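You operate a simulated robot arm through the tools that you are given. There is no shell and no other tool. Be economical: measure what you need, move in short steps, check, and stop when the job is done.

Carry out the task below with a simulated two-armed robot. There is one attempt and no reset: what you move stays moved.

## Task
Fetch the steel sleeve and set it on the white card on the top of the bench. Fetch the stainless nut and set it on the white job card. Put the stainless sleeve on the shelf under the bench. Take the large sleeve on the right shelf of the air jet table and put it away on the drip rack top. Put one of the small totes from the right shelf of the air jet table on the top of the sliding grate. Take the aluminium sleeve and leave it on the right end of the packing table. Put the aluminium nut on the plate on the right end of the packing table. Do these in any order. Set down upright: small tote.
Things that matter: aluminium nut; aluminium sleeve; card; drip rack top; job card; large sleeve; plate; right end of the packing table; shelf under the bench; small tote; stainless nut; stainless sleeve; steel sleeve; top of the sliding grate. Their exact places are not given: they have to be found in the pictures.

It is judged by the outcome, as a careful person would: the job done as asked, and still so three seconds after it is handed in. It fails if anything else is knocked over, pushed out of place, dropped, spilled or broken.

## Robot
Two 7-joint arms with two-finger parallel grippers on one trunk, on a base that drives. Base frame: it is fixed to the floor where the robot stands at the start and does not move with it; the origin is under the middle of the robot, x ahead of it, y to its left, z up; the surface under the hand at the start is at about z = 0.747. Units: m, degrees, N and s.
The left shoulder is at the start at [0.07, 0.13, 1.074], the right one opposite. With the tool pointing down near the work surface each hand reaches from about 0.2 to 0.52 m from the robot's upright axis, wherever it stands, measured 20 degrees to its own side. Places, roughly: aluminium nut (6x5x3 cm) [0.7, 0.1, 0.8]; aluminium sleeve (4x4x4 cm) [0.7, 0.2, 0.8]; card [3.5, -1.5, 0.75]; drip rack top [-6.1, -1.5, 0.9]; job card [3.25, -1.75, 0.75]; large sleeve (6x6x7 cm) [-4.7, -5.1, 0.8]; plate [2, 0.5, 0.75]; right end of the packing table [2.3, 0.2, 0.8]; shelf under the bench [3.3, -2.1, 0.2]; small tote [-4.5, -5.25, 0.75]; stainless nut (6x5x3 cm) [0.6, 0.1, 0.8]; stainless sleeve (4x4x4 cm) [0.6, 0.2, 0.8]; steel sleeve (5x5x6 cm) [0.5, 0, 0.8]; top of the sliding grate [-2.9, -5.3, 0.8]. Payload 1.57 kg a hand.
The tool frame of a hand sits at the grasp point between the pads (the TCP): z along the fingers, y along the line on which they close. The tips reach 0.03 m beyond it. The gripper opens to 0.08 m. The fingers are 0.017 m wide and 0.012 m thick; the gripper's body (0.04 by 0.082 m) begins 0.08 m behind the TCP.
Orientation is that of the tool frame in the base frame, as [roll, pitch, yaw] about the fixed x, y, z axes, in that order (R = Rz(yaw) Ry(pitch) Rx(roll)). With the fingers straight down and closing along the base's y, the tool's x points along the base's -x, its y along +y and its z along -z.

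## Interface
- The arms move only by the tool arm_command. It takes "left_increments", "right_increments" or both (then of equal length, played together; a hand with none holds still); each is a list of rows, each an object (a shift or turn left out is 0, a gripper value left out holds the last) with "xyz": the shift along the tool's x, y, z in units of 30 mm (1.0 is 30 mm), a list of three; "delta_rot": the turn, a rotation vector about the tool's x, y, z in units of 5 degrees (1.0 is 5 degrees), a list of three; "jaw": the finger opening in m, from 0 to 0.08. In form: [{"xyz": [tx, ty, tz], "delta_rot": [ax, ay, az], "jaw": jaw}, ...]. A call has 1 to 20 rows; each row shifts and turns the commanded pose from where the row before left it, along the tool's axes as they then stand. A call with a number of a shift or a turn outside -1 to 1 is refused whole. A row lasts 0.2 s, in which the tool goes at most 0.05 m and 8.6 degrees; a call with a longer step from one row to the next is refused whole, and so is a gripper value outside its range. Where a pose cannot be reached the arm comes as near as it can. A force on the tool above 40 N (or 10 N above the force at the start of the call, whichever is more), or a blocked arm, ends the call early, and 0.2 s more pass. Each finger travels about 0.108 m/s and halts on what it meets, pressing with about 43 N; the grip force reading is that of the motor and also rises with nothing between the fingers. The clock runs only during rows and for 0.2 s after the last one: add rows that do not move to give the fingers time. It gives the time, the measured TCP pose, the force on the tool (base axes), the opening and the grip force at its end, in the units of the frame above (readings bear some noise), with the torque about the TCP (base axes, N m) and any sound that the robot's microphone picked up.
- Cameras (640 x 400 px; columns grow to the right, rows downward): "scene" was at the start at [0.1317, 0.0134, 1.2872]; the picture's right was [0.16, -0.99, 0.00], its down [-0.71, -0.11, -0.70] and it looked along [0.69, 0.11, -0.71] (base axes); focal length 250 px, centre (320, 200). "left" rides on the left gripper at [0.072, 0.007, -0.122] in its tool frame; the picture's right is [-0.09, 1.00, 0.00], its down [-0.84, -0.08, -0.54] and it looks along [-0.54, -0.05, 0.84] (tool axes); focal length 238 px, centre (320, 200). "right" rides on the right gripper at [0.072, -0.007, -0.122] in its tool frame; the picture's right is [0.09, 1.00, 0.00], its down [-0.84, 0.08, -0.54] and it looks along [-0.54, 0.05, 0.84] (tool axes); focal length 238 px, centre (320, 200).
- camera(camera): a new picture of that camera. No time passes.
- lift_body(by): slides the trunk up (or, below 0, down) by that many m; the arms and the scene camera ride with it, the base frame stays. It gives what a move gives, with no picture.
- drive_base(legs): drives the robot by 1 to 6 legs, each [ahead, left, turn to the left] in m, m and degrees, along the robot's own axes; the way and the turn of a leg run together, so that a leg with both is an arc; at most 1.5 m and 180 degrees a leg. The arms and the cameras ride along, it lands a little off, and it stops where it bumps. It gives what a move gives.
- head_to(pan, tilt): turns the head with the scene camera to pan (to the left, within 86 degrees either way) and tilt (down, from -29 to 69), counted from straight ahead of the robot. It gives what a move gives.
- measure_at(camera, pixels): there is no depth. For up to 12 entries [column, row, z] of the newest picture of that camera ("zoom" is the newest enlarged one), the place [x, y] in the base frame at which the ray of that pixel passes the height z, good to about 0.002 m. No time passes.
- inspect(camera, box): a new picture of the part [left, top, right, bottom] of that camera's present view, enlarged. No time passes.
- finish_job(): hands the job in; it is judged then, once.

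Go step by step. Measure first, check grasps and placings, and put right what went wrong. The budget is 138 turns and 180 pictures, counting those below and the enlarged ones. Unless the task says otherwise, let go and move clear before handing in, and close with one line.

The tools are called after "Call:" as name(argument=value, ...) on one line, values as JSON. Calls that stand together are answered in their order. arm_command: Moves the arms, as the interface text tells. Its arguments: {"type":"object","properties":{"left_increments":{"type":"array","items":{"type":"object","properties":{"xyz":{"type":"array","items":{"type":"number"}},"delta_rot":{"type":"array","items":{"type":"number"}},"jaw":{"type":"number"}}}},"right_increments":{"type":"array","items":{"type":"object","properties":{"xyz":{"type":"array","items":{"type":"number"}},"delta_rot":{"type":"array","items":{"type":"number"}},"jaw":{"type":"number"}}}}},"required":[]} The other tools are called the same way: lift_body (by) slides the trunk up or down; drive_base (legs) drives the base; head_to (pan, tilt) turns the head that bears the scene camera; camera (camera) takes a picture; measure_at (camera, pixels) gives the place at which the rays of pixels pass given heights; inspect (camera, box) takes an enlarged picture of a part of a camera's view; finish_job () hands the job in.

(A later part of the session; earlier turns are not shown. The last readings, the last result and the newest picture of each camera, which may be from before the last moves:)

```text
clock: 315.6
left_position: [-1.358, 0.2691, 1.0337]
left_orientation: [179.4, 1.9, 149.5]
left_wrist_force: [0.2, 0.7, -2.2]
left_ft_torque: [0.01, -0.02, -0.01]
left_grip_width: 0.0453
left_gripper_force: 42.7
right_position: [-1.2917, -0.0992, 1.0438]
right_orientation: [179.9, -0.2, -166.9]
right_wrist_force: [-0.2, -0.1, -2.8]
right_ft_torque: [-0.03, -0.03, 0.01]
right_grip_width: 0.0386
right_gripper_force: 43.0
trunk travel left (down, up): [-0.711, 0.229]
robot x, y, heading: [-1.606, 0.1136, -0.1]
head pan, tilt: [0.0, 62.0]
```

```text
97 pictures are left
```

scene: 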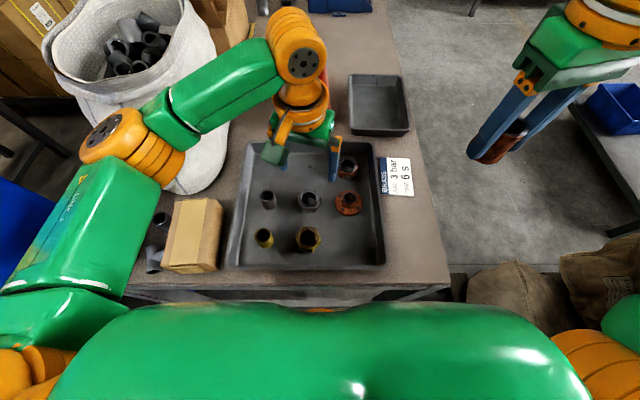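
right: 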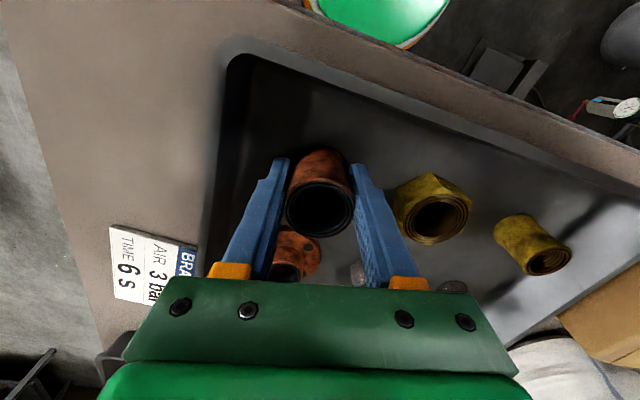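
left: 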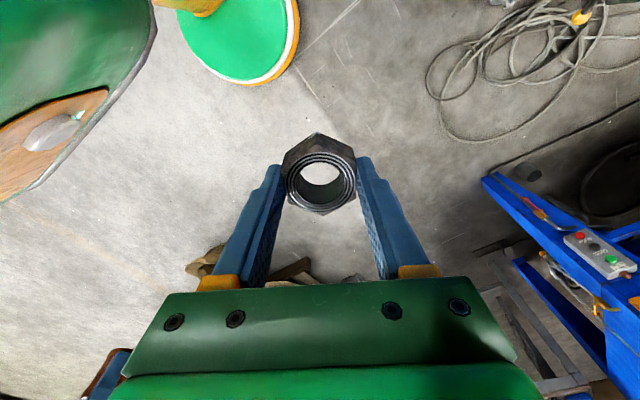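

Both held. Keeping heading 0, I strafe around to stand before the bench.

Call:
drive_base(legs=[[0, -1.5, 0], [0, -1.4, 0], [1.5, 0, 0], [1.5, 0, 0], [0.85, 0, 0], [0, 1.15, 0]])

Call:
head_to(pan=0, tilt=35)

Call:
camera(camera="scene")

```text
clock: 353.3
left_position: [2.4645, -1.3804, 1.0342]
left_orientation: [179.5, 1.9, 150.9]
left_wrist_force: [-0.1, 0.2, -2.3]
left_ft_torque: [0.01, -0.01, 0.04]
left_grip_width: 0.0453
left_gripper_force: 43.0
right_position: [2.5409, -1.7463, 1.0443]
right_orientation: [-180.0, -0.1, -165.4]
right_wrist_force: [-0.2, -0.4, -2.6]
right_ft_torque: [0.0, 0.04, 0.03]
right_grip_width: 0.0384
right_gripper_force: 42.9
trunk travel left (down, up): [-0.711, 0.229]
robot x, y, heading: [2.2171, -1.5383, 1.1]
head pan, tilt: [0.0, 62.0]
```

```text
clock: 354.2
left_position: [2.4648, -1.3794, 1.0343]
left_orientation: [179.4, 2.0, 150.8]
left_wrist_force: [0.6, -0.1, -3.1]
left_ft_torque: [0.01, 0.01, 0.02]
left_grip_width: 0.0455
left_gripper_force: 43.2
right_position: [2.5408, -1.7474, 1.0435]
right_orientation: [-179.9, -0.1, -165.4]
right_wrist_force: [1.1, -0.8, -2.3]
right_ft_torque: [-0.04, 0.03, 0.01]
right_grip_width: 0.0385
right_gripper_force: 43.3
trunk travel left (down, up): [-0.711, 0.229]
robot x, y, heading: [2.2199, -1.5379, 1.2]
head pan, tilt: [0.0, 35.0]
```

```text
96 pictures are left
```

scene: 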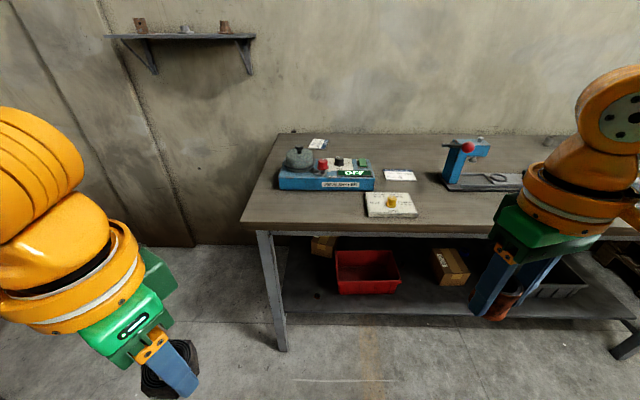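

Call:
inspect(camera="scene", box=[260, 125, 500, 275])

Call:
measure_at(camera="scene", pixels=[[318, 144, 0.75], [400, 175, 0.75], [390, 205, 0.75], [245, 223, 0.75], [280, 350, 0], [420, 236, 0.75], [360, 295, 0.2], [452, 280, 0.2], [410, 305, 0.2]])

```text
2.67 times, centred on (380, 200) of scene
```

zoom: 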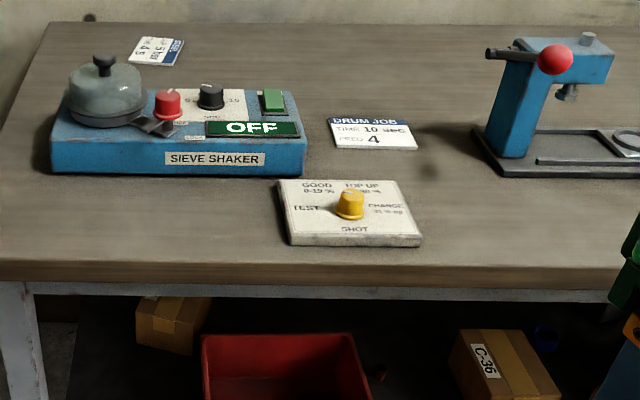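

```text
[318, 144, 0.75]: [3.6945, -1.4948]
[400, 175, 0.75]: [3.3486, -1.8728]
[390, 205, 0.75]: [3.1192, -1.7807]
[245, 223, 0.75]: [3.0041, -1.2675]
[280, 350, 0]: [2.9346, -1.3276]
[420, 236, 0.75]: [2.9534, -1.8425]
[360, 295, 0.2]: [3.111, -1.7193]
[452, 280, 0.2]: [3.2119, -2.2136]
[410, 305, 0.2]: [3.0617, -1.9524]
```

By triangulating two views, the bench top is at z≈0.84: job card ("DRUM JOB") near (3.14,−1.81) and the other white card behind the sieve shaker near (3.43,−1.51). I retract the right hand slightly and drive to place the nut with the left from the front.

Call:
arm_command(right_increments=[{"xyz": [1, 0, 0]}, {"xyz": [1, 0, 0]}, {"xyz": [1, 0, -0.5]}, {"xyz": [0, 0, -0.5]}, {}])

Call:
drive_base(legs=[[0.46, -0.32, -1.2]])

Call:
head_to(pan=0, tilt=50)

Call:
camera(camera="scene")

Call:
camera(camera="left")

```text
clock: 355.4
left_position: [2.4649, -1.3796, 1.0341]
left_orientation: [179.4, 2.0, 150.8]
left_wrist_force: [0.0, 0.1, -1.9]
left_ft_torque: [-0.02, 0.02, -0.01]
left_grip_width: 0.0453
left_gripper_force: 43.2
right_position: [2.4543, -1.7696, 1.0741]
right_orientation: [-179.9, -0.1, -165.4]
right_wrist_force: [-0.7, 0.7, -2.6]
right_ft_torque: [0.02, 0.03, -0.05]
right_grip_width: 0.0388
right_gripper_force: 42.8
trunk travel left (down, up): [-0.711, 0.229]
robot x, y, heading: [2.2194, -1.5377, 1.1]
head pan, tilt: [0.0, 35.0]
```

```text
clock: 358.6
left_position: [2.9314, -1.7004, 1.0357]
left_orientation: [179.4, 2.1, 149.8]
left_wrist_force: [0.9, 1.3, -1.8]
left_ft_torque: [-0.02, -0.01, 0.03]
left_grip_width: 0.0453
left_gripper_force: 42.9
right_position: [2.9134, -2.0905, 1.0745]
right_orientation: [-179.8, 0.0, -166.6]
right_wrist_force: [0.2, -0.1, -2.1]
right_ft_torque: [0.02, 0.04, 0.0]
right_grip_width: 0.0387
right_gripper_force: 42.8
trunk travel left (down, up): [-0.711, 0.229]
robot x, y, heading: [2.6833, -1.8591, 0.1]
head pan, tilt: [0.0, 35.0]
```

```text
clock: 359.4
left_position: [2.9318, -1.7004, 1.0333]
left_orientation: [179.4, 2.0, 149.8]
left_wrist_force: [-0.4, -0.5, -2.8]
left_ft_torque: [0.01, -0.01, 0.0]
left_grip_width: 0.0452
left_gripper_force: 42.9
right_position: [2.9135, -2.0908, 1.0735]
right_orientation: [-179.9, -0.1, -166.5]
right_wrist_force: [-0.1, -0.9, -2.8]
right_ft_torque: [0.02, 0.03, 0.0]
right_grip_width: 0.0385
right_gripper_force: 42.6
trunk travel left (down, up): [-0.711, 0.229]
robot x, y, heading: [2.681, -1.8585, 0.2]
head pan, tilt: [0.0, 50.0]
```

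```text
94 pictures are left
```

scene: 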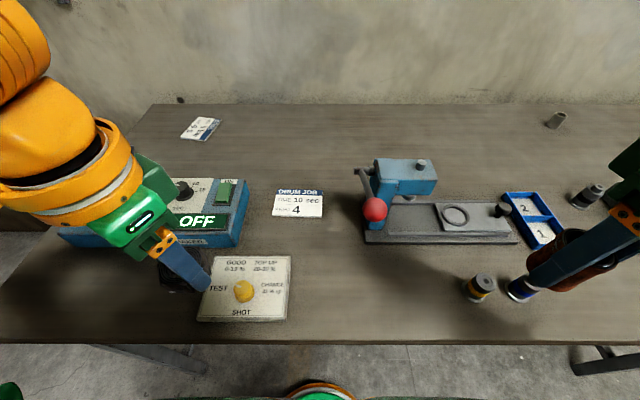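

```text
93 pictures are left
```

left: 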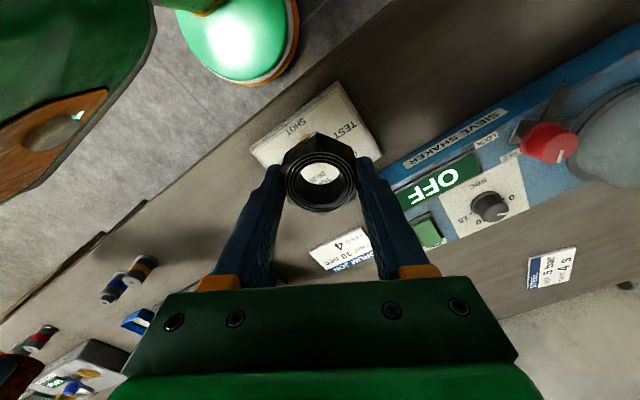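

I compute the job card place from both views at candidate heights.

Call:
measure_at(camera="scene", pixels=[[298, 204, 0.84], [298, 204, 0.82], [298, 204, 0.8], [201, 128, 0.84], [201, 128, 0.82], [244, 300, 0.84], [10, 345, 0.84], [298, 204, 0.75], [130, 130, 0.84]])

Call:
measure_at(camera="left", pixels=[[345, 250, 0.84], [345, 250, 0.82], [345, 250, 0.8], [345, 250, 0.75], [552, 266, 0.84], [552, 266, 0.82]])

```text
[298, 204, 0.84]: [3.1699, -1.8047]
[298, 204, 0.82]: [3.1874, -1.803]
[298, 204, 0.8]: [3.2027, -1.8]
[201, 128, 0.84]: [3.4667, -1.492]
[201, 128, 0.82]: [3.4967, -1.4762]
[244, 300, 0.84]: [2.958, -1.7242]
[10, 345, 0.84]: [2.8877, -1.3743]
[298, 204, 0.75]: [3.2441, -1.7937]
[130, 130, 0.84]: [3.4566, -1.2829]
```

```text
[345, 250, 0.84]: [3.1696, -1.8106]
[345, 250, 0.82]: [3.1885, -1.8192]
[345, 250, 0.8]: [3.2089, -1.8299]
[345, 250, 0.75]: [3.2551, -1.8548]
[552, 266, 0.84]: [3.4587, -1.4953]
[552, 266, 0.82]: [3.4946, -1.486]
```

Both views agree at z=0.84: job card (3.17,−1.807), card (3.463,−1.493). I nudge closer and bring the nut over the job card.

Call:
drive_base(legs=[[0.04, -0.05, 0]])

Call:
arm_command(left_increments=[{"xyz": [-0.95, 0.24, 0]}, {"xyz": [-0.95, 0.24, 0.1]}, {"xyz": [-0.95, 0.24, 0.4]}, {"xyz": [-0.95, 0.24, 0.7]}, {"xyz": [-0.95, 0.24, 0.7]}, {"xyz": [-0.95, 0.24, 0.7]}, {"xyz": [-0.95, 0.24, 0.7]}, {}])

Call:
camera(camera="left")

Call:
camera(camera="scene")

```text
clock: 360.4
left_position: [2.9696, -1.7464, 1.0338]
left_orientation: [179.5, 2.3, 149.8]
left_wrist_force: [-0.4, 0.8, -1.8]
left_ft_torque: [-0.05, 0.02, -0.05]
left_grip_width: 0.0453
left_gripper_force: 42.9
right_position: [2.9509, -2.1366, 1.0765]
right_orientation: [-179.7, -0.1, -166.6]
right_wrist_force: [0.5, 1.0, -3.2]
right_ft_torque: [-0.09, -0.03, 0.0]
right_grip_width: 0.0384
right_gripper_force: 42.9
trunk travel left (down, up): [-0.711, 0.229]
robot x, y, heading: [2.7252, -1.9069, 0.2]
head pan, tilt: [0.0, 50.0]
```

```text
clock: 362.1
left_position: [3.1716, -1.8083, 0.9425]
left_orientation: [179.3, 2.0, 149.8]
left_wrist_force: [-0.1, -0.1, -3.2]
left_ft_torque: [0.0, 0.03, 0.0]
left_grip_width: 0.0452
left_gripper_force: 43.5
right_position: [2.952, -2.14, 1.0738]
right_orientation: [-180.0, -0.1, -166.5]
right_wrist_force: [0.2, -0.3, -2.5]
right_ft_torque: [0.0, -0.02, 0.0]
right_grip_width: 0.0385
right_gripper_force: 42.6
trunk travel left (down, up): [-0.711, 0.229]
robot x, y, heading: [2.7192, -1.9044, -0.1]
head pan, tilt: [0.0, 50.0]
```

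```text
92 pictures are left
```

left: 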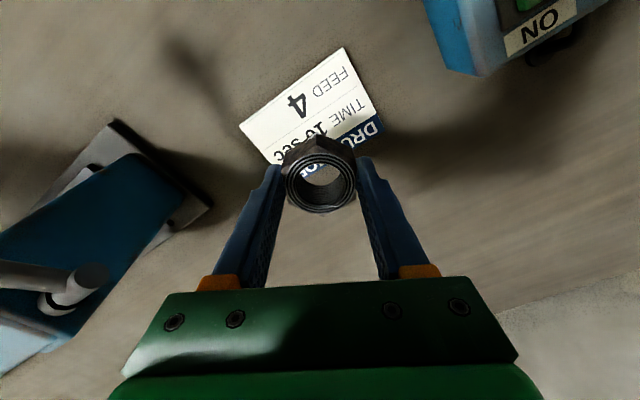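

```text
91 pictures are left
```

scene: 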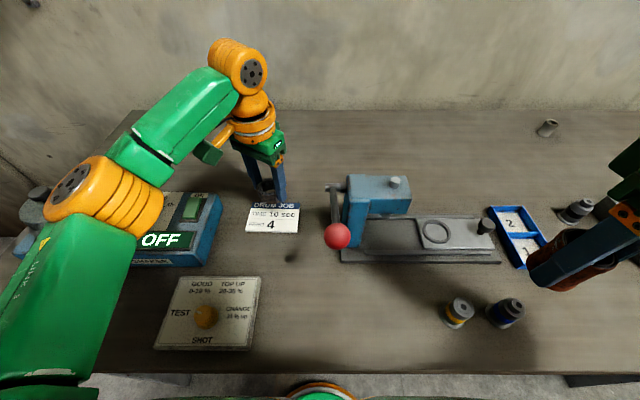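

I measure the card corners at z 0.84 from the left view.

Call:
measure_at(camera="left", pixels=[[240, 126, 0.84], [345, 47, 0.84], [383, 128, 0.84], [271, 164, 0.84]])

Call:
measure_at(camera="scene", pixels=[[247, 232, 0.84], [297, 233, 0.84], [299, 207, 0.84]])

```text
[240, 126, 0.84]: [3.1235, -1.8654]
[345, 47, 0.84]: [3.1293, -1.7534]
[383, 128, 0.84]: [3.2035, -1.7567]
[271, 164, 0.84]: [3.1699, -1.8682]
```

```text
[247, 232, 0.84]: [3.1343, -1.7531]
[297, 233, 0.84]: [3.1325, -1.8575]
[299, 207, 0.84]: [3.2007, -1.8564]
```

Card centre (3.165,−1.807). I descend with fine steps near contact.

Call:
arm_command(left_increments=[{"xyz": [0.2, -0.08, 0.5]}, {"xyz": [0, 0, 0.7]}, {"xyz": [0, 0, 0.5]}, {"xyz": [0, 0, 0.15]}, {"xyz": [0, 0, 0.1]}, {}])

Call:
inspect(camera="scene", box=[210, 150, 330, 250])

```text
clock: 363.6
left_position: [3.1641, -1.8075, 0.8857]
left_orientation: [179.3, 2.2, 149.7]
left_wrist_force: [0.2, 0.9, 17.6]
left_ft_torque: [-0.35, 0.26, 0.05]
left_grip_width: 0.0453
left_gripper_force: 43.2
right_position: [2.9495, -2.1398, 1.0756]
right_orientation: [-180.0, 0.1, -166.5]
right_wrist_force: [0.3, -1.0, -2.0]
right_ft_torque: [-0.01, 0.0, 0.02]
right_grip_width: 0.0384
right_gripper_force: 42.8
trunk travel left (down, up): [-0.711, 0.229]
robot x, y, heading: [2.7219, -1.904, -0.2]
head pan, tilt: [0.0, 50.0]
```

```text
4.00 times, centred on (270, 200) of scene
```

zoom: 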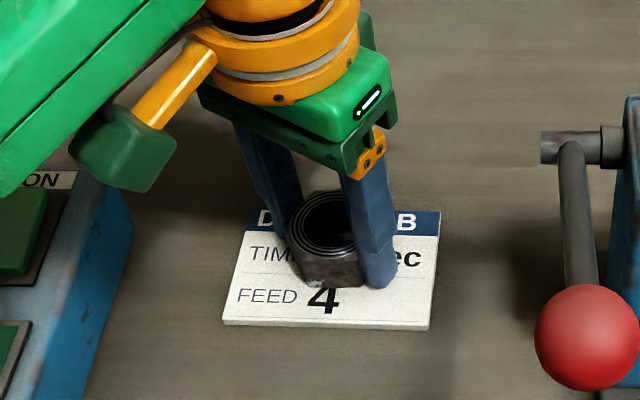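

Contact on the card (17.6 N). I release, rise and retract.

Call:
arm_command(left_increments=[{"xyz": [0, 0, -0.05]}, {"jaw": 0.055}, {"jaw": 0.07}, {}, {"xyz": [0, 0, -0.5]}, {"xyz": [0, 0, -1]}, {"xyz": [0, 0, -1]}, {"xyz": [0.95, -0.24, -0.8]}, {"xyz": [0.95, -0.24, -0.7]}, {"xyz": [0.95, -0.24, -0.7]}, {"xyz": [0.95, -0.24, 0]}, {"xyz": [0.95, -0.24, 0]}, {"xyz": [0.95, -0.24, 0]}, {"xyz": [0.95, -0.24, 0]}, {}])

Call:
inspect(camera="scene", box=[160, 110, 400, 260])

```text
clock: 366.8
left_position: [2.9646, -1.7494, 1.0194]
left_orientation: [179.4, 2.0, 149.8]
left_wrist_force: [0.7, 0.1, 0.3]
left_ft_torque: [0.01, -0.01, 0.0]
left_grip_width: 0.0698
left_gripper_force: 0.1
right_position: [2.9534, -2.1407, 1.0752]
right_orientation: [-180.0, -0.1, -166.5]
right_wrist_force: [-0.5, 0.6, -3.1]
right_ft_torque: [0.03, 0.02, -0.01]
right_grip_width: 0.0386
right_gripper_force: 43.0
trunk travel left (down, up): [-0.711, 0.229]
robot x, y, heading: [2.7253, -1.904, 0.2]
head pan, tilt: [0.0, 50.0]
```

```text
2.67 times, centred on (280, 185) of scene
```

zoom: 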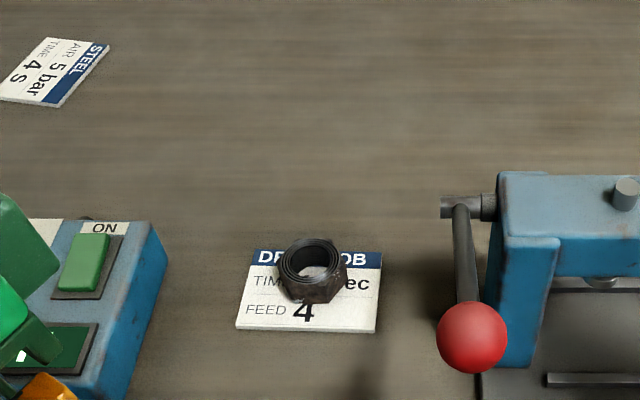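

The nut sits on the job card. Next: the steel card (3.463,−1.493) is reachable only from the bench's left end, and by the left hand, so I go there and look before closing in.

Call:
drive_base(legs=[[-0.35, 0, 0], [0, 1.05, 0], [0.55, 0, -90]])

Call:
head_to(pan=25, tilt=35)

Call:
camera(camera="scene")

Call:
head_to(pan=75, tilt=10)

Call:
camera(camera="scene")

```text
clock: 377.8
left_position: [2.8868, -1.4464, 1.019]
left_orientation: [179.4, 2.1, 60.2]
left_wrist_force: [0.3, 1.0, 0.0]
left_ft_torque: [0.01, 0.0, -0.03]
left_grip_width: 0.0701
left_gripper_force: 0.1
right_position: [2.4957, -1.4365, 1.0753]
right_orientation: [-179.9, 0.1, 103.9]
right_wrist_force: [0.3, 0.3, -2.2]
right_ft_torque: [0.02, 0.02, 0.0]
right_grip_width: 0.0386
right_gripper_force: 42.6
trunk travel left (down, up): [-0.711, 0.229]
robot x, y, heading: [2.7236, -1.2056, -89.5]
head pan, tilt: [0.0, 50.0]
cut short: leg 3
```

```text
clock: 378.7
left_position: [2.8862, -1.4464, 1.0202]
left_orientation: [179.5, 2.0, 60.2]
left_wrist_force: [0.9, -0.8, -0.4]
left_ft_torque: [0.01, -0.03, 0.01]
left_grip_width: 0.0696
left_gripper_force: 0.1
right_position: [2.495, -1.436, 1.0735]
right_orientation: [-179.9, -0.1, 104.0]
right_wrist_force: [-0.3, 0.2, -2.8]
right_ft_torque: [0.05, 0.0, -0.01]
right_grip_width: 0.0387
right_gripper_force: 42.9
trunk travel left (down, up): [-0.711, 0.229]
robot x, y, heading: [2.7234, -1.2017, -89.6]
head pan, tilt: [25.0, 35.0]
```

```text
88 pictures are left
```

scene: 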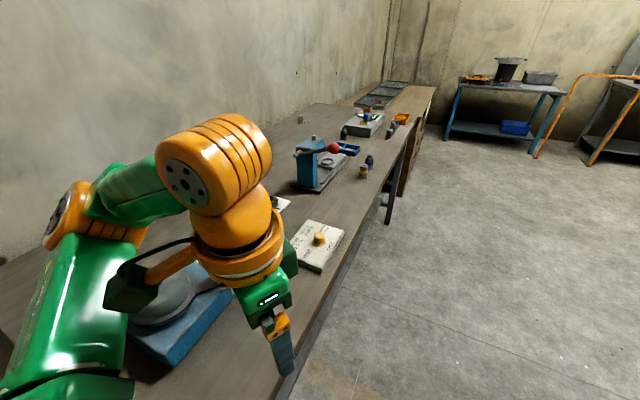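

```text
clock: 379.9
left_position: [2.8876, -1.4463, 1.0184]
left_orientation: [179.3, 2.0, 60.2]
left_wrist_force: [0.7, 0.3, 0.5]
left_ft_torque: [0.01, -0.05, 0.02]
left_grip_width: 0.0699
left_gripper_force: 0.1
right_position: [2.4943, -1.4368, 1.0741]
right_orientation: [-179.9, -0.1, 103.9]
right_wrist_force: [0.0, 0.3, -2.3]
right_ft_torque: [0.04, -0.02, -0.03]
right_grip_width: 0.0388
right_gripper_force: 43.0
trunk travel left (down, up): [-0.711, 0.229]
robot x, y, heading: [2.7274, -1.2054, -89.4]
head pan, tilt: [75.0, 10.0]
```

```text
87 pictures are left
```

scene: 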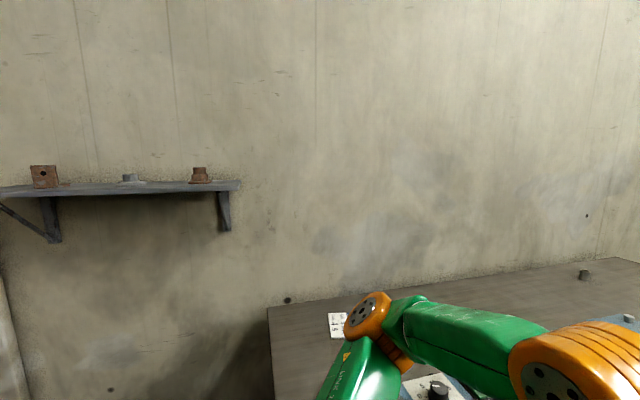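

The arc brought my left elbow close above the shaker (dome at (170,300)). I raise the trunk first, then back away straight and re-look.

Call:
lift_body(by=0.15)

Call:
drive_base(legs=[[-0.36, 0, 0]])

Call:
head_to(pan=35, tilt=40)

Call:
camera(camera="scene")

```text
clock: 381.6
left_position: [2.8857, -1.4465, 1.1695]
left_orientation: [179.4, 1.9, 60.3]
left_wrist_force: [-0.3, 0.5, -0.3]
left_ft_torque: [0.06, 0.0, -0.01]
left_grip_width: 0.0701
left_gripper_force: 0.0
right_position: [2.4946, -1.4372, 1.2242]
right_orientation: [-179.9, -0.1, 103.9]
right_wrist_force: [0.5, 0.0, -3.0]
right_ft_torque: [0.03, 0.01, 0.01]
right_grip_width: 0.0386
right_gripper_force: 42.7
trunk travel left (down, up): [-0.861, 0.079]
robot x, y, heading: [2.7297, -1.2058, -89.5]
head pan, tilt: [75.0, 10.0]
```

```text
clock: 383.9
left_position: [2.8829, -1.0891, 1.1686]
left_orientation: [179.4, 1.9, 60.4]
left_wrist_force: [0.6, -0.1, -0.6]
left_ft_torque: [0.04, 0.02, 0.03]
left_grip_width: 0.0699
left_gripper_force: 0.0
right_position: [2.4922, -1.0801, 1.2234]
right_orientation: [179.9, -0.2, 103.9]
right_wrist_force: [0.6, -0.3, -2.8]
right_ft_torque: [0.03, 0.02, 0.0]
right_grip_width: 0.0384
right_gripper_force: 43.3
trunk travel left (down, up): [-0.861, 0.079]
robot x, y, heading: [2.7243, -0.8469, -89.4]
head pan, tilt: [75.0, 10.0]
```

```text
clock: 385.0
left_position: [2.8816, -1.0868, 1.1689]
left_orientation: [179.3, 2.2, 60.2]
left_wrist_force: [0.2, -0.3, 0.2]
left_ft_torque: [0.03, -0.02, 0.01]
left_grip_width: 0.0701
left_gripper_force: 0.2
right_position: [2.4915, -1.0776, 1.2234]
right_orientation: [179.9, 0.0, 103.8]
right_wrist_force: [0.3, 0.8, -2.7]
right_ft_torque: [0.06, 0.01, -0.02]
right_grip_width: 0.0388
right_gripper_force: 43.4
trunk travel left (down, up): [-0.861, 0.079]
robot x, y, heading: [2.7243, -0.8445, -89.7]
head pan, tilt: [35.0, 40.0]
```

```text
86 pictures are left
```

scene: 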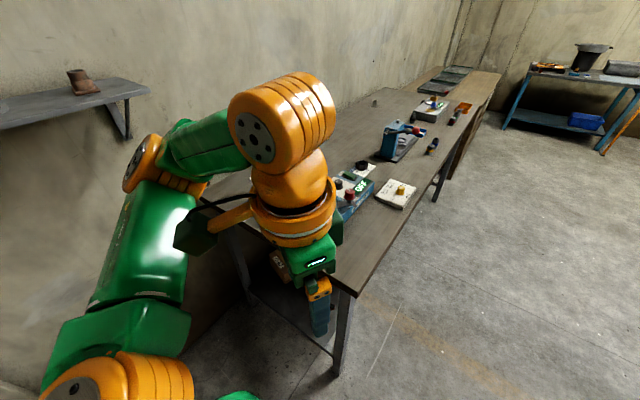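

The shaker looks undisturbed. I lower the trunk again (elbow then at z≈1.0, under the wall shelf), strafe east, turn to −100° and close in on the bench end.

Call:
lift_body(by=-0.13)

Call:
drive_base(legs=[[0, 0.42, 0], [0, 0, -10], [0.22, 0, 0]])

Call:
head_to(pan=10, tilt=55)

Call:
camera(camera="scene")

```text
clock: 386.6
left_position: [2.8831, -1.0879, 1.039]
left_orientation: [179.4, 2.0, 60.3]
left_wrist_force: [-1.0, 0.8, 0.1]
left_ft_torque: [0.01, 0.0, 0.01]
left_grip_width: 0.07
left_gripper_force: 0.1
right_position: [2.4917, -1.078, 1.0954]
right_orientation: [-179.9, 0.0, 104.0]
right_wrist_force: [0.5, -0.3, -2.2]
right_ft_torque: [-0.01, 0.0, -0.01]
right_grip_width: 0.0386
right_gripper_force: 42.8
trunk travel left (down, up): [-0.731, 0.209]
robot x, y, heading: [2.7186, -0.8463, -89.3]
head pan, tilt: [35.0, 40.0]
```

```text
clock: 391.2
left_position: [3.2222, -1.3206, 1.0403]
left_orientation: [179.3, 2.1, 50.3]
left_wrist_force: [0.1, 0.5, 1.3]
left_ft_torque: [-0.01, -0.01, 0.0]
left_grip_width: 0.0703
left_gripper_force: 0.0
right_position: [2.8374, -1.244, 1.095]
right_orientation: [-179.9, 0.1, 94.1]
right_wrist_force: [0.9, 0.0, -3.4]
right_ft_torque: [0.0, 0.02, -0.06]
right_grip_width: 0.0385
right_gripper_force: 42.8
trunk travel left (down, up): [-0.731, 0.209]
robot x, y, heading: [3.1046, -1.0571, -99.5]
head pan, tilt: [35.0, 40.0]
```

```text
clock: 392.1
left_position: [3.2215, -1.323, 1.0405]
left_orientation: [179.4, 1.9, 50.3]
left_wrist_force: [0.5, -0.4, 0.2]
left_ft_torque: [0.01, -0.02, -0.02]
left_grip_width: 0.0699
left_gripper_force: 0.1
right_position: [2.8372, -1.2454, 1.0951]
right_orientation: [-179.8, -0.1, 93.9]
right_wrist_force: [0.3, 0.4, -3.9]
right_ft_torque: [0.04, 0.01, 0.01]
right_grip_width: 0.0386
right_gripper_force: 43.1
trunk travel left (down, up): [-0.731, 0.209]
robot x, y, heading: [3.1055, -1.058, -99.7]
head pan, tilt: [10.0, 55.0]
```

```text
85 pictures are left
```

scene: 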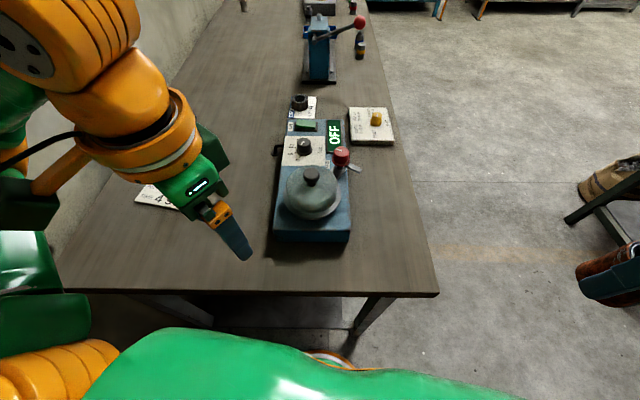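

I measure the card, shaker near end, and bench edge at z=0.84.

Call:
measure_at(camera="scene", pixels=[[250, 291, 0.84], [275, 240, 0.84], [349, 240, 0.84], [155, 197, 0.84], [438, 293, 0.84], [225, 240, 0.84], [310, 265, 0.84], [390, 250, 0.84]])

```text
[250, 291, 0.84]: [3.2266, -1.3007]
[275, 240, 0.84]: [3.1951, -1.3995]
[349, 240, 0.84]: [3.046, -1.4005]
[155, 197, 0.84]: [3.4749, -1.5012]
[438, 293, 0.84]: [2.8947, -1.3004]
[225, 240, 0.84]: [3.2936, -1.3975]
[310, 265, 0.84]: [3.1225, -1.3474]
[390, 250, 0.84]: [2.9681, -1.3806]
```

I move 7 cm closer, park the left hand out over the card side, then bring the right hand with the sleeve to the free spot (3.25,−1.35).

Call:
drive_base(legs=[[0.07, 0, 0]])

Call:
arm_command(left_increments=[{"xyz": [0.33, 0.92, 0]}, {"xyz": [0.33, 0.92, 0.2]}, {"xyz": [0.33, 0.92, 0.2]}, {"xyz": [0.33, 0.92, 0.2]}, {"xyz": [0.33, 0.92, 0.2]}, {"xyz": [0.33, 0.92, 0.2]}, {"xyz": [0.33, 0.92, 0.2]}, {"xyz": [0.33, 0.92, 0.2]}, {}])

Call:
arm_command(right_increments=[{"xyz": [-0.15, 1, 0]}, {"xyz": [-0.15, 1, 0]}, {"xyz": [-0.15, 1, 0]}, {"xyz": [-0.15, 1, 0]}, {"xyz": [-0.15, 1, 0]}, {"xyz": [-0.15, 1, 0.2]}, {"xyz": [-0.15, 1, 0.4]}, {"xyz": [-0.15, 1, 0.5]}, {"xyz": [-0.15, 1, 0.6]}, {"xyz": [-0.15, 1, 0.6]}, {"xyz": [-0.15, 1, 0.6]}, {"xyz": [-0.15, 1, 0.6]}, {"xyz": [-0.15, 1, 0.6]}, {"xyz": [-0.15, 1, 0.6]}, {}])

Call:
camera(camera="scene")

Call:
camera(camera="right")

```text
clock: 393.2
left_position: [3.2091, -1.3866, 1.0385]
left_orientation: [179.4, 1.9, 50.6]
left_wrist_force: [-1.1, -0.4, -0.3]
left_ft_torque: [0.03, -0.04, 0.02]
left_grip_width: 0.0699
left_gripper_force: 0.0
right_position: [2.8259, -1.3105, 1.0933]
right_orientation: [179.9, -0.2, 94.0]
right_wrist_force: [0.2, -0.2, -3.2]
right_ft_torque: [0.1, 0.02, 0.01]
right_grip_width: 0.0387
right_gripper_force: 43.2
trunk travel left (down, up): [-0.731, 0.209]
robot x, y, heading: [3.0982, -1.1199, -99.8]
head pan, tilt: [10.0, 55.0]
stopped in leg 1: the robot was blocked; the commanded pose is now the measured one
```

```text
clock: 395.2
left_position: [3.4304, -1.4636, 0.9966]
left_orientation: [179.3, 2.0, 50.4]
left_wrist_force: [-0.1, -0.4, -0.5]
left_ft_torque: [0.03, -0.02, 0.0]
left_grip_width: 0.0701
left_gripper_force: 0.0
right_position: [2.827, -1.3064, 1.095]
right_orientation: [-179.9, 0.0, 94.0]
right_wrist_force: [-0.2, -0.1, -2.8]
right_ft_torque: [0.0, 0.03, 0.02]
right_grip_width: 0.0384
right_gripper_force: 42.8
trunk travel left (down, up): [-0.731, 0.209]
robot x, y, heading: [3.0979, -1.1219, -99.3]
head pan, tilt: [10.0, 55.0]
```

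```text
clock: 397.6
left_position: [3.4338, -1.4634, 0.9971]
left_orientation: [179.3, 2.1, 50.4]
left_wrist_force: [-0.3, -0.8, 0.5]
left_ft_torque: [-0.01, 0.02, 0.0]
left_grip_width: 0.0701
left_gripper_force: 0.0
right_position: [3.1641, -1.336, 1.0046]
right_orientation: [-179.9, -0.1, 94.0]
right_wrist_force: [-1.7, -3.1, -1.5]
right_ft_torque: [0.51, -0.34, 0.25]
right_grip_width: 0.0385
right_gripper_force: 43.1
trunk travel left (down, up): [-0.731, 0.209]
robot x, y, heading: [3.0969, -1.1178, -99.1]
head pan, tilt: [10.0, 55.0]
stopped in row 12 (right hand): the force on the tool passed its limit at 84 N (the readings are from after the stop); the commanded pose is now the measured one
```

```text
84 pictures are left
```

scene: 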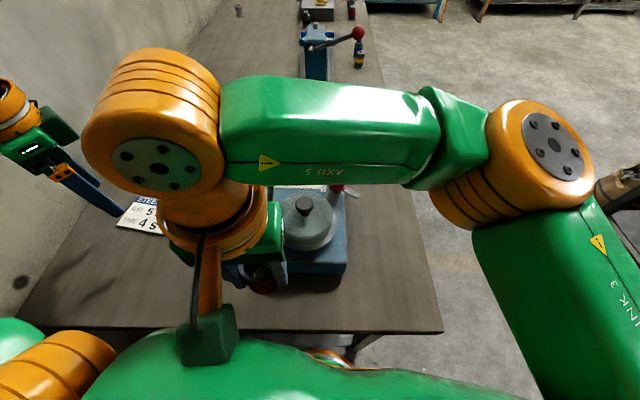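

```text
83 pictures are left
```

right: 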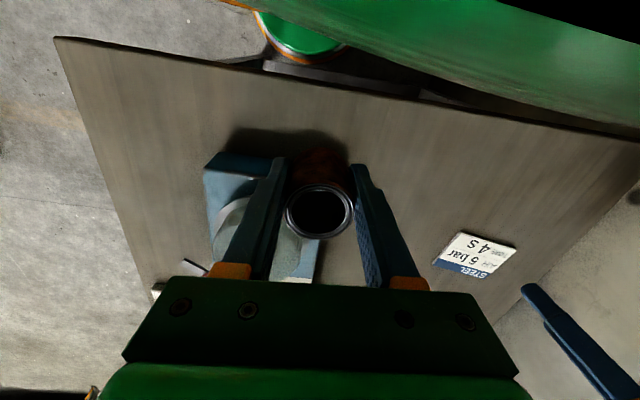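

The 84 N jolt was my wrist camera block (at (210,340)) touching my own chest; nothing on the bench was hit. I ease the hand outward, back the base 0.1 m for room, then look.

Call:
arm_command(right_increments=[{"xyz": [-0.3, 0.5, 0]}, {"xyz": [-0.4, 0.8, 0]}, {}])

Call:
drive_base(legs=[[-0.1, 0, 0]])

Call:
camera(camera="scene")

```text
clock: 398.4
left_position: [3.431, -1.4646, 0.9972]
left_orientation: [179.4, 2.0, 50.4]
left_wrist_force: [0.2, -0.8, -0.1]
left_ft_torque: [0.02, 0.0, 0.01]
left_grip_width: 0.0699
left_gripper_force: 0.0
right_position: [3.1858, -1.3479, 1.0068]
right_orientation: [179.9, 0.0, 93.9]
right_wrist_force: [-0.5, -0.1, -2.8]
right_ft_torque: [0.03, -0.02, 0.03]
right_grip_width: 0.0385
right_gripper_force: 42.6
right hand out of reach, approached as far as the arm can: row 2
trunk travel left (down, up): [-0.731, 0.209]
robot x, y, heading: [3.0953, -1.1171, -99.4]
head pan, tilt: [10.0, 55.0]
```

```text
clock: 399.6
left_position: [3.4466, -1.3674, 0.9958]
left_orientation: [179.4, 2.1, 50.4]
left_wrist_force: [0.8, 0.3, 0.6]
left_ft_torque: [-0.02, -0.02, 0.0]
left_grip_width: 0.0699
left_gripper_force: 0.0
right_position: [3.2032, -1.25, 1.0065]
right_orientation: [179.9, -0.1, 93.7]
right_wrist_force: [0.0, 0.0, -2.2]
right_ft_torque: [0.03, 0.01, 0.02]
right_grip_width: 0.0384
right_gripper_force: 43.6
trunk travel left (down, up): [-0.731, 0.209]
robot x, y, heading: [3.1162, -1.0156, -99.4]
head pan, tilt: [10.0, 55.0]
```

```text
82 pictures are left
```

scene: 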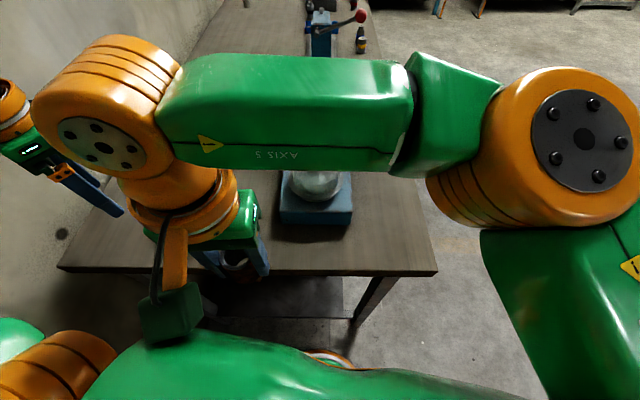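

Cross-body reach is limited. Instead I'll set the sleeve on the free bench area west of the shaker (2.965,−1.36), straight ahead of the right arm, and later regrasp it with the left.

Call:
arm_command(right_increments=[{"xyz": [0, -1, 0]}, {"xyz": [0, -1, 0]}, {"xyz": [0, -1, 0]}, {"xyz": [0, -1, 0]}, {"xyz": [0, -1, 0]}, {"xyz": [0, -1, 0]}, {"xyz": [0, -1, 0]}, {"xyz": [-0.5, -1, 0]}, {"xyz": [-0.9, -0.1, 0.2]}, {"xyz": [-0.9, 0, 0.5]}, {"xyz": [-0.85, 0, 0.7]}, {"xyz": [0, 0, 0.7]}, {}], left_increments=[{"xyz": [0, 0, -0.7]}, {"xyz": [0, 0, -0.7]}, {"xyz": [0, 0, -0.7]}, {"xyz": [0, 0, -0.7]}, {}, {}, {}, {}, {}, {}, {}, {}, {}])

Call:
camera(camera="scene")

Call:
camera(camera="right")

```text
clock: 402.4
left_position: [3.4477, -1.3675, 1.0797]
left_orientation: [179.3, 2.1, 50.4]
left_wrist_force: [-0.4, 0.3, 0.5]
left_ft_torque: [-0.03, 0.01, 0.04]
left_grip_width: 0.0701
left_gripper_force: 0.1
left hand out of reach, approached as far as the arm can: row 4
right_position: [2.9665, -1.3585, 0.9429]
right_orientation: [-180.0, 0.0, 93.6]
right_wrist_force: [0.7, 0.1, -2.2]
right_ft_torque: [0.03, 0.0, 0.01]
right_grip_width: 0.0385
right_gripper_force: 43.6
trunk travel left (down, up): [-0.731, 0.209]
robot x, y, heading: [3.1092, -1.016, -98.9]
head pan, tilt: [10.0, 55.0]
```

```text
81 pictures are left
```

scene: 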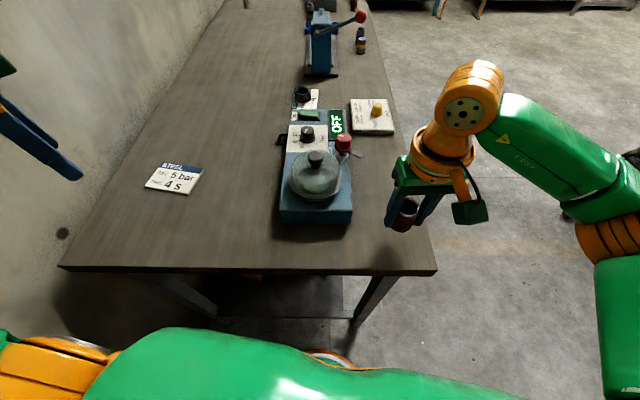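

```text
80 pictures are left
```

right: 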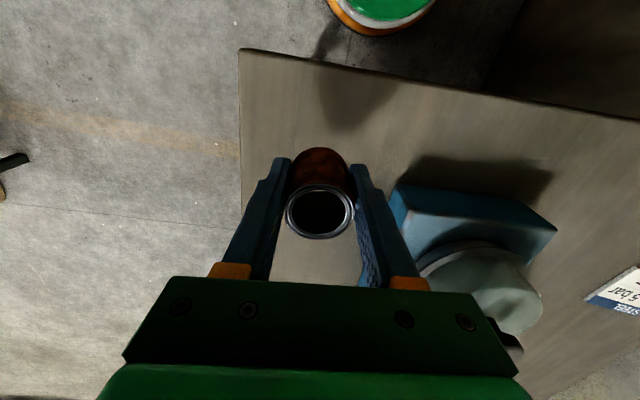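

All clear. I lower the sleeve to the bench.

Call:
arm_command(right_increments=[{"xyz": [0, 0, 0.8]}, {"xyz": [0, 0, 0.8]}, {"xyz": [0, 0, 0.3]}, {"xyz": [0, 0, 0.12]}, {"xyz": [0, 0, 0.1]}, {}])

```text
clock: 403.8
left_position: [3.4479, -1.3645, 1.0805]
left_orientation: [179.3, 2.2, 50.4]
left_wrist_force: [0.8, -1.1, 0.1]
left_ft_torque: [-0.02, 0.01, 0.01]
left_grip_width: 0.0702
left_gripper_force: 0.0
right_position: [2.9673, -1.3573, 0.8808]
right_orientation: [-180.0, 0.3, 93.6]
right_wrist_force: [-4.8, -4.9, 26.1]
right_ft_torque: [-0.36, 0.26, -0.08]
right_grip_width: 0.0387
right_gripper_force: 43.5
trunk travel left (down, up): [-0.731, 0.209]
robot x, y, heading: [3.112, -1.0151, -99.4]
head pan, tilt: [10.0, 55.0]
```

Sleeve is down. I release, lift clear and retract the right; fold the left in a bit.

Call:
arm_command(right_increments=[{"xyz": [0, 0, -0.05]}, {"jaw": 0.055}, {"jaw": 0.07}, {}, {"xyz": [0, 0, -0.7]}, {"xyz": [0, 0, -1]}, {"xyz": [0, 0, -1]}, {"xyz": [0, 0, -1]}, {"xyz": [0.5, -0.5, -1]}, {"xyz": [1, -0.8, 0]}, {"xyz": [1, -0.8, 0]}, {}], left_increments=[{"xyz": [0, -0.6, 0.2]}, {"xyz": [0, -0.8, 0.2]}, {"xyz": [0, -0.8, 0]}, {"xyz": [0, -0.8, 0]}, {}, {}, {}, {}, {}, {}, {}, {}])

Call:
drive_base(legs=[[-0.02, -0.24, 0]])

Call:
head_to(pan=0, tilt=58)

Call:
camera(camera="scene")

```text
clock: 406.4
left_position: [3.3716, -1.3278, 1.0617]
left_orientation: [179.4, 2.2, 50.3]
left_wrist_force: [0.6, 0.5, 0.0]
left_ft_torque: [0.02, -0.01, 0.03]
left_grip_width: 0.0699
left_gripper_force: 0.0
left hand out of reach, approached as far as the arm can: row 1, 2, 3
right_position: [2.9, -1.2869, 1.0223]
right_orientation: [-179.9, 0.0, 93.7]
right_wrist_force: [-0.5, -0.3, 0.7]
right_ft_torque: [0.01, 0.0, 0.04]
right_grip_width: 0.0698
right_gripper_force: 0.0
trunk travel left (down, up): [-0.731, 0.209]
robot x, y, heading: [3.1156, -1.0211, -99.5]
head pan, tilt: [10.0, 55.0]
```

```text
clock: 408.2
left_position: [3.1372, -1.2697, 1.0622]
left_orientation: [179.3, 2.1, 50.3]
left_wrist_force: [0.3, -0.9, -0.9]
left_ft_torque: [-0.01, 0.01, -0.01]
left_grip_width: 0.0701
left_gripper_force: 0.0
right_position: [2.6666, -1.2275, 1.0227]
right_orientation: [180.0, 0.1, 93.7]
right_wrist_force: [0.9, 0.2, 0.1]
right_ft_torque: [0.03, 0.01, 0.05]
right_grip_width: 0.0701
right_gripper_force: 0.0
trunk travel left (down, up): [-0.731, 0.209]
robot x, y, heading: [2.8789, -0.9526, -99.1]
head pan, tilt: [10.0, 55.0]
```

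```text
clock: 408.9
left_position: [3.1351, -1.2695, 1.0633]
left_orientation: [179.5, 2.1, 50.3]
left_wrist_force: [-0.3, 0.5, -0.1]
left_ft_torque: [-0.02, 0.0, 0.01]
left_grip_width: 0.0702
left_gripper_force: 0.0
right_position: [2.6647, -1.2278, 1.0218]
right_orientation: [179.9, 0.0, 93.8]
right_wrist_force: [0.6, 0.9, -1.0]
right_ft_torque: [-0.02, -0.03, 0.02]
right_grip_width: 0.07
right_gripper_force: 0.0
trunk travel left (down, up): [-0.731, 0.209]
robot x, y, heading: [2.879, -0.9603, -99.2]
head pan, tilt: [0.0, 58.0]
```

```text
79 pictures are left
```

scene: 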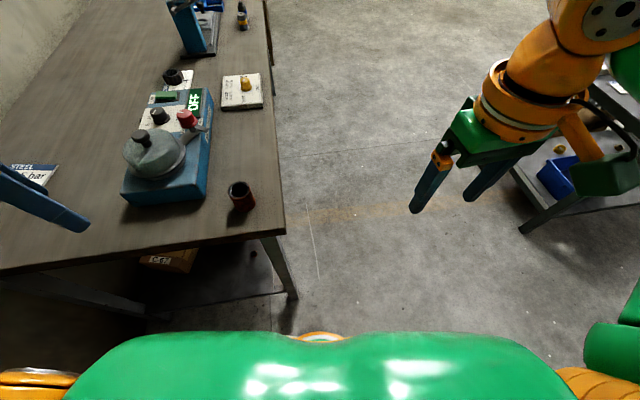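

The sleeve stands at (240,195) on the bench, fine. The left hand goes above it.

Call:
arm_command(left_increments=[{"xyz": [-0.97, -0.41, 0]}, {"xyz": [-0.97, -0.41, 0]}, {"xyz": [-0.97, -0.41, 0]}, {"xyz": [-0.97, -0.41, 0]}, {"xyz": [-0.97, -0.41, 0]}, {"xyz": [-0.97, -0.41, 0]}, {"xyz": [0, 0, 0.8]}, {"xyz": [0, 0, 0.8]}, {}])

Call:
camera(camera="left")

```text
clock: 410.9
left_position: [2.9663, -1.3579, 1.0202]
left_orientation: [179.4, 2.1, 50.3]
left_wrist_force: [-0.9, -0.1, -0.3]
left_ft_torque: [0.02, -0.01, 0.01]
left_grip_width: 0.0699
left_gripper_force: 0.1
right_position: [2.6651, -1.2278, 1.023]
right_orientation: [179.9, 0.0, 93.7]
right_wrist_force: [0.0, -0.7, -0.8]
right_ft_torque: [0.03, 0.0, -0.01]
right_grip_width: 0.07
right_gripper_force: 0.1
trunk travel left (down, up): [-0.731, 0.209]
robot x, y, heading: [2.8773, -0.9547, -99.4]
head pan, tilt: [0.0, 58.0]
```

```text
78 pictures are left
```

left: 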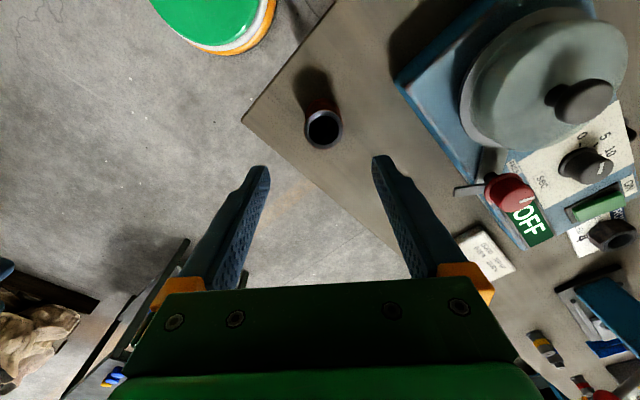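

Call:
measure_at(camera="left", pixels=[[324, 128, 0.9], [306, 128, 0.9], [342, 128, 0.9]])

```text
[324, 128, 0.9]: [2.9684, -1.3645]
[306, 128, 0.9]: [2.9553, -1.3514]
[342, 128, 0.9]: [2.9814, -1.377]
```

Aligned within millimetres; I level the tool, descend to 0.884 and grip.

Call:
arm_command(left_increments=[{"xyz": [0, 0.1, 0.6], "delta_rot": [0.12, 0.42, 0]}, {"xyz": [0, 0, 1]}, {"xyz": [0, 0, 1]}, {"xyz": [0, 0, 1]}, {"xyz": [0, 0, 0.9]}, {}, {"jaw": 0.05}, {"jaw": 0.03}, {"jaw": 0.025}, {}, {}])

Call:
camera(camera="left")

```text
clock: 413.3
left_position: [2.9678, -1.3612, 0.885]
left_orientation: [-180.0, 0.1, 50.3]
left_wrist_force: [-0.6, 0.5, 0.2]
left_ft_torque: [-0.02, 0.03, 0.0]
left_grip_width: 0.0386
left_gripper_force: 42.8
right_position: [2.6649, -1.2269, 1.021]
right_orientation: [-180.0, 0.0, 93.7]
right_wrist_force: [0.0, 0.4, -0.1]
right_ft_torque: [0.04, 0.0, 0.01]
right_grip_width: 0.07
right_gripper_force: 0.0
trunk travel left (down, up): [-0.731, 0.209]
robot x, y, heading: [2.8804, -0.9581, -99.6]
head pan, tilt: [0.0, 58.0]
```

```text
77 pictures are left
```

left: 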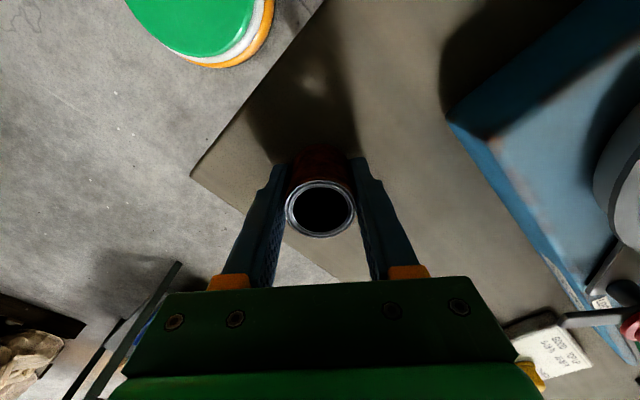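

Gripped. I lift to 1.09, draw the hand in, and strafe east.

Call:
arm_command(left_increments=[{"xyz": [0, 0, -0.6]}, {"xyz": [0, 0, -1]}, {"xyz": [0, 0, -1]}, {"xyz": [0, 0, -1]}, {"xyz": [0, 0, -1]}, {"xyz": [0.6, -0.5, -1]}, {"xyz": [0.7, -0.5, -1]}, {"xyz": [0.7, -0.6, -0.4]}, {}])

Call:
drive_base(legs=[[0, 0.26, 0]])

```text
clock: 415.3
left_position: [2.97, -1.2838, 1.0955]
left_orientation: [-180.0, 0.0, 50.3]
left_wrist_force: [0.2, -0.4, -2.8]
left_ft_torque: [0.02, -0.01, -0.01]
left_grip_width: 0.0386
left_gripper_force: 43.1
right_position: [2.6653, -1.2287, 1.022]
right_orientation: [-180.0, -0.2, 93.7]
right_wrist_force: [0.2, -0.2, -0.1]
right_ft_torque: [-0.02, 0.04, 0.03]
right_grip_width: 0.07
right_gripper_force: 0.1
trunk travel left (down, up): [-0.731, 0.209]
robot x, y, heading: [2.8765, -0.9588, -99.4]
head pan, tilt: [0.0, 58.0]
```

```text
clock: 417.1
left_position: [3.2232, -1.3259, 1.0958]
left_orientation: [179.9, -0.1, 50.2]
left_wrist_force: [-0.8, 0.5, -2.2]
left_ft_torque: [0.03, 0.0, -0.02]
left_grip_width: 0.0388
left_gripper_force: 42.8
right_position: [2.9191, -1.2682, 1.0221]
right_orientation: [179.8, -0.1, 93.5]
right_wrist_force: [-0.4, -0.4, -0.8]
right_ft_torque: [0.0, -0.01, 0.01]
right_grip_width: 0.0698
right_gripper_force: 0.1
trunk travel left (down, up): [-0.731, 0.209]
robot x, y, heading: [3.1298, -1.0013, -99.6]
head pan, tilt: [0.0, 58.0]
```

I close in 0.11 m and carry the sleeve over the card, descending to ~0.955.

Call:
drive_base(legs=[[0.1, 0, 0]])

Call:
arm_command(left_increments=[{"xyz": [0.5, 1, 0]}, {"xyz": [0.5, 1, 0.3]}, {"xyz": [0.5, 1, 0.6]}, {"xyz": [0.5, 1, 0.8]}, {"xyz": [0.5, 1, 0.8]}, {"xyz": [0.5, 1, 0.8]}, {"xyz": [0.5, 1, 0.8]}, {"xyz": [0.45, 1, 0.6]}, {}])

Call:
head_to(pan=25, tilt=52)

Call:
camera(camera="scene")

Call:
camera(camera="left")

```text
clock: 418.3
left_position: [3.2093, -1.4232, 1.0955]
left_orientation: [179.9, 0.0, 50.2]
left_wrist_force: [0.8, -0.4, -2.9]
left_ft_torque: [0.0, -0.04, 0.01]
left_grip_width: 0.0385
left_gripper_force: 42.8
right_position: [2.9038, -1.3647, 1.0228]
right_orientation: [180.0, 0.1, 93.6]
right_wrist_force: [0.2, 0.5, 0.1]
right_ft_torque: [-0.04, 0.03, 0.01]
right_grip_width: 0.0701
right_gripper_force: 0.1
trunk travel left (down, up): [-0.731, 0.209]
robot x, y, heading: [3.118, -1.0992, -99.5]
head pan, tilt: [0.0, 58.0]
```

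```text
clock: 420.3
left_position: [3.4701, -1.4879, 0.9537]
left_orientation: [179.9, -0.1, 50.2]
left_wrist_force: [0.2, 0.4, -2.7]
left_ft_torque: [0.0, -0.05, 0.01]
left_grip_width: 0.0383
left_gripper_force: 43.0
right_position: [2.9039, -1.368, 1.0213]
right_orientation: [179.9, 0.1, 93.6]
right_wrist_force: [-0.3, -0.1, -0.2]
right_ft_torque: [0.01, -0.02, 0.0]
right_grip_width: 0.07
right_gripper_force: 0.1
trunk travel left (down, up): [-0.731, 0.209]
robot x, y, heading: [3.121, -1.0978, -99.7]
head pan, tilt: [0.0, 58.0]
```

```text
clock: 421.2
left_position: [3.4709, -1.4869, 0.9545]
left_orientation: [179.9, 0.0, 50.1]
left_wrist_force: [0.3, -1.4, -2.1]
left_ft_torque: [0.03, 0.0, -0.01]
left_grip_width: 0.0387
left_gripper_force: 43.4
right_position: [2.9043, -1.3686, 1.0224]
right_orientation: [-180.0, 0.0, 93.6]
right_wrist_force: [0.5, -0.1, -0.1]
right_ft_torque: [-0.03, 0.02, -0.04]
right_grip_width: 0.0699
right_gripper_force: 0.0
trunk travel left (down, up): [-0.731, 0.209]
robot x, y, heading: [3.1197, -1.1014, -99.3]
head pan, tilt: [25.0, 52.0]
```

```text
76 pictures are left
```

scene: 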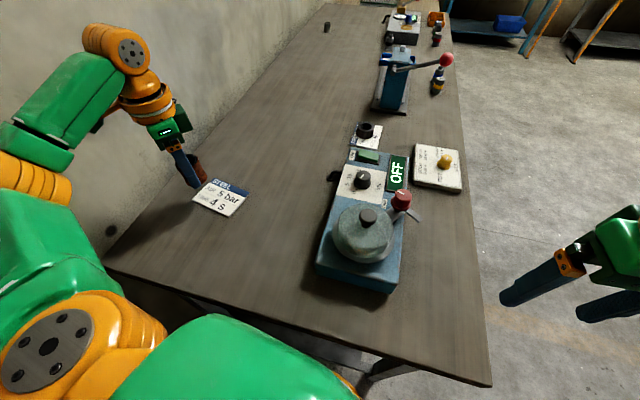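

```text
75 pictures are left
```

left: 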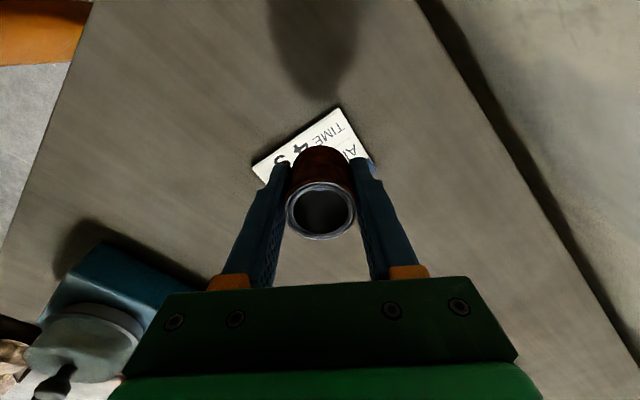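

Call:
measure_at(camera="scene", pixels=[[212, 178, 0.842], [251, 189, 0.842], [230, 216, 0.842], [192, 202, 0.842]])

Call:
measure_at(camera="left", pixels=[[252, 166, 0.842], [340, 108, 0.842], [371, 160, 0.842], [268, 184, 0.842]])

```text
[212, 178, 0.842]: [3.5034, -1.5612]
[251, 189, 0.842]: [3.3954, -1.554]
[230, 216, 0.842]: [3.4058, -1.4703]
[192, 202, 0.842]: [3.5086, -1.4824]
```

```text
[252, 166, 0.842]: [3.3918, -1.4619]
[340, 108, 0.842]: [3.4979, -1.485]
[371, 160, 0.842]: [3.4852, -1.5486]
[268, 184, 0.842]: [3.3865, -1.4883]
```

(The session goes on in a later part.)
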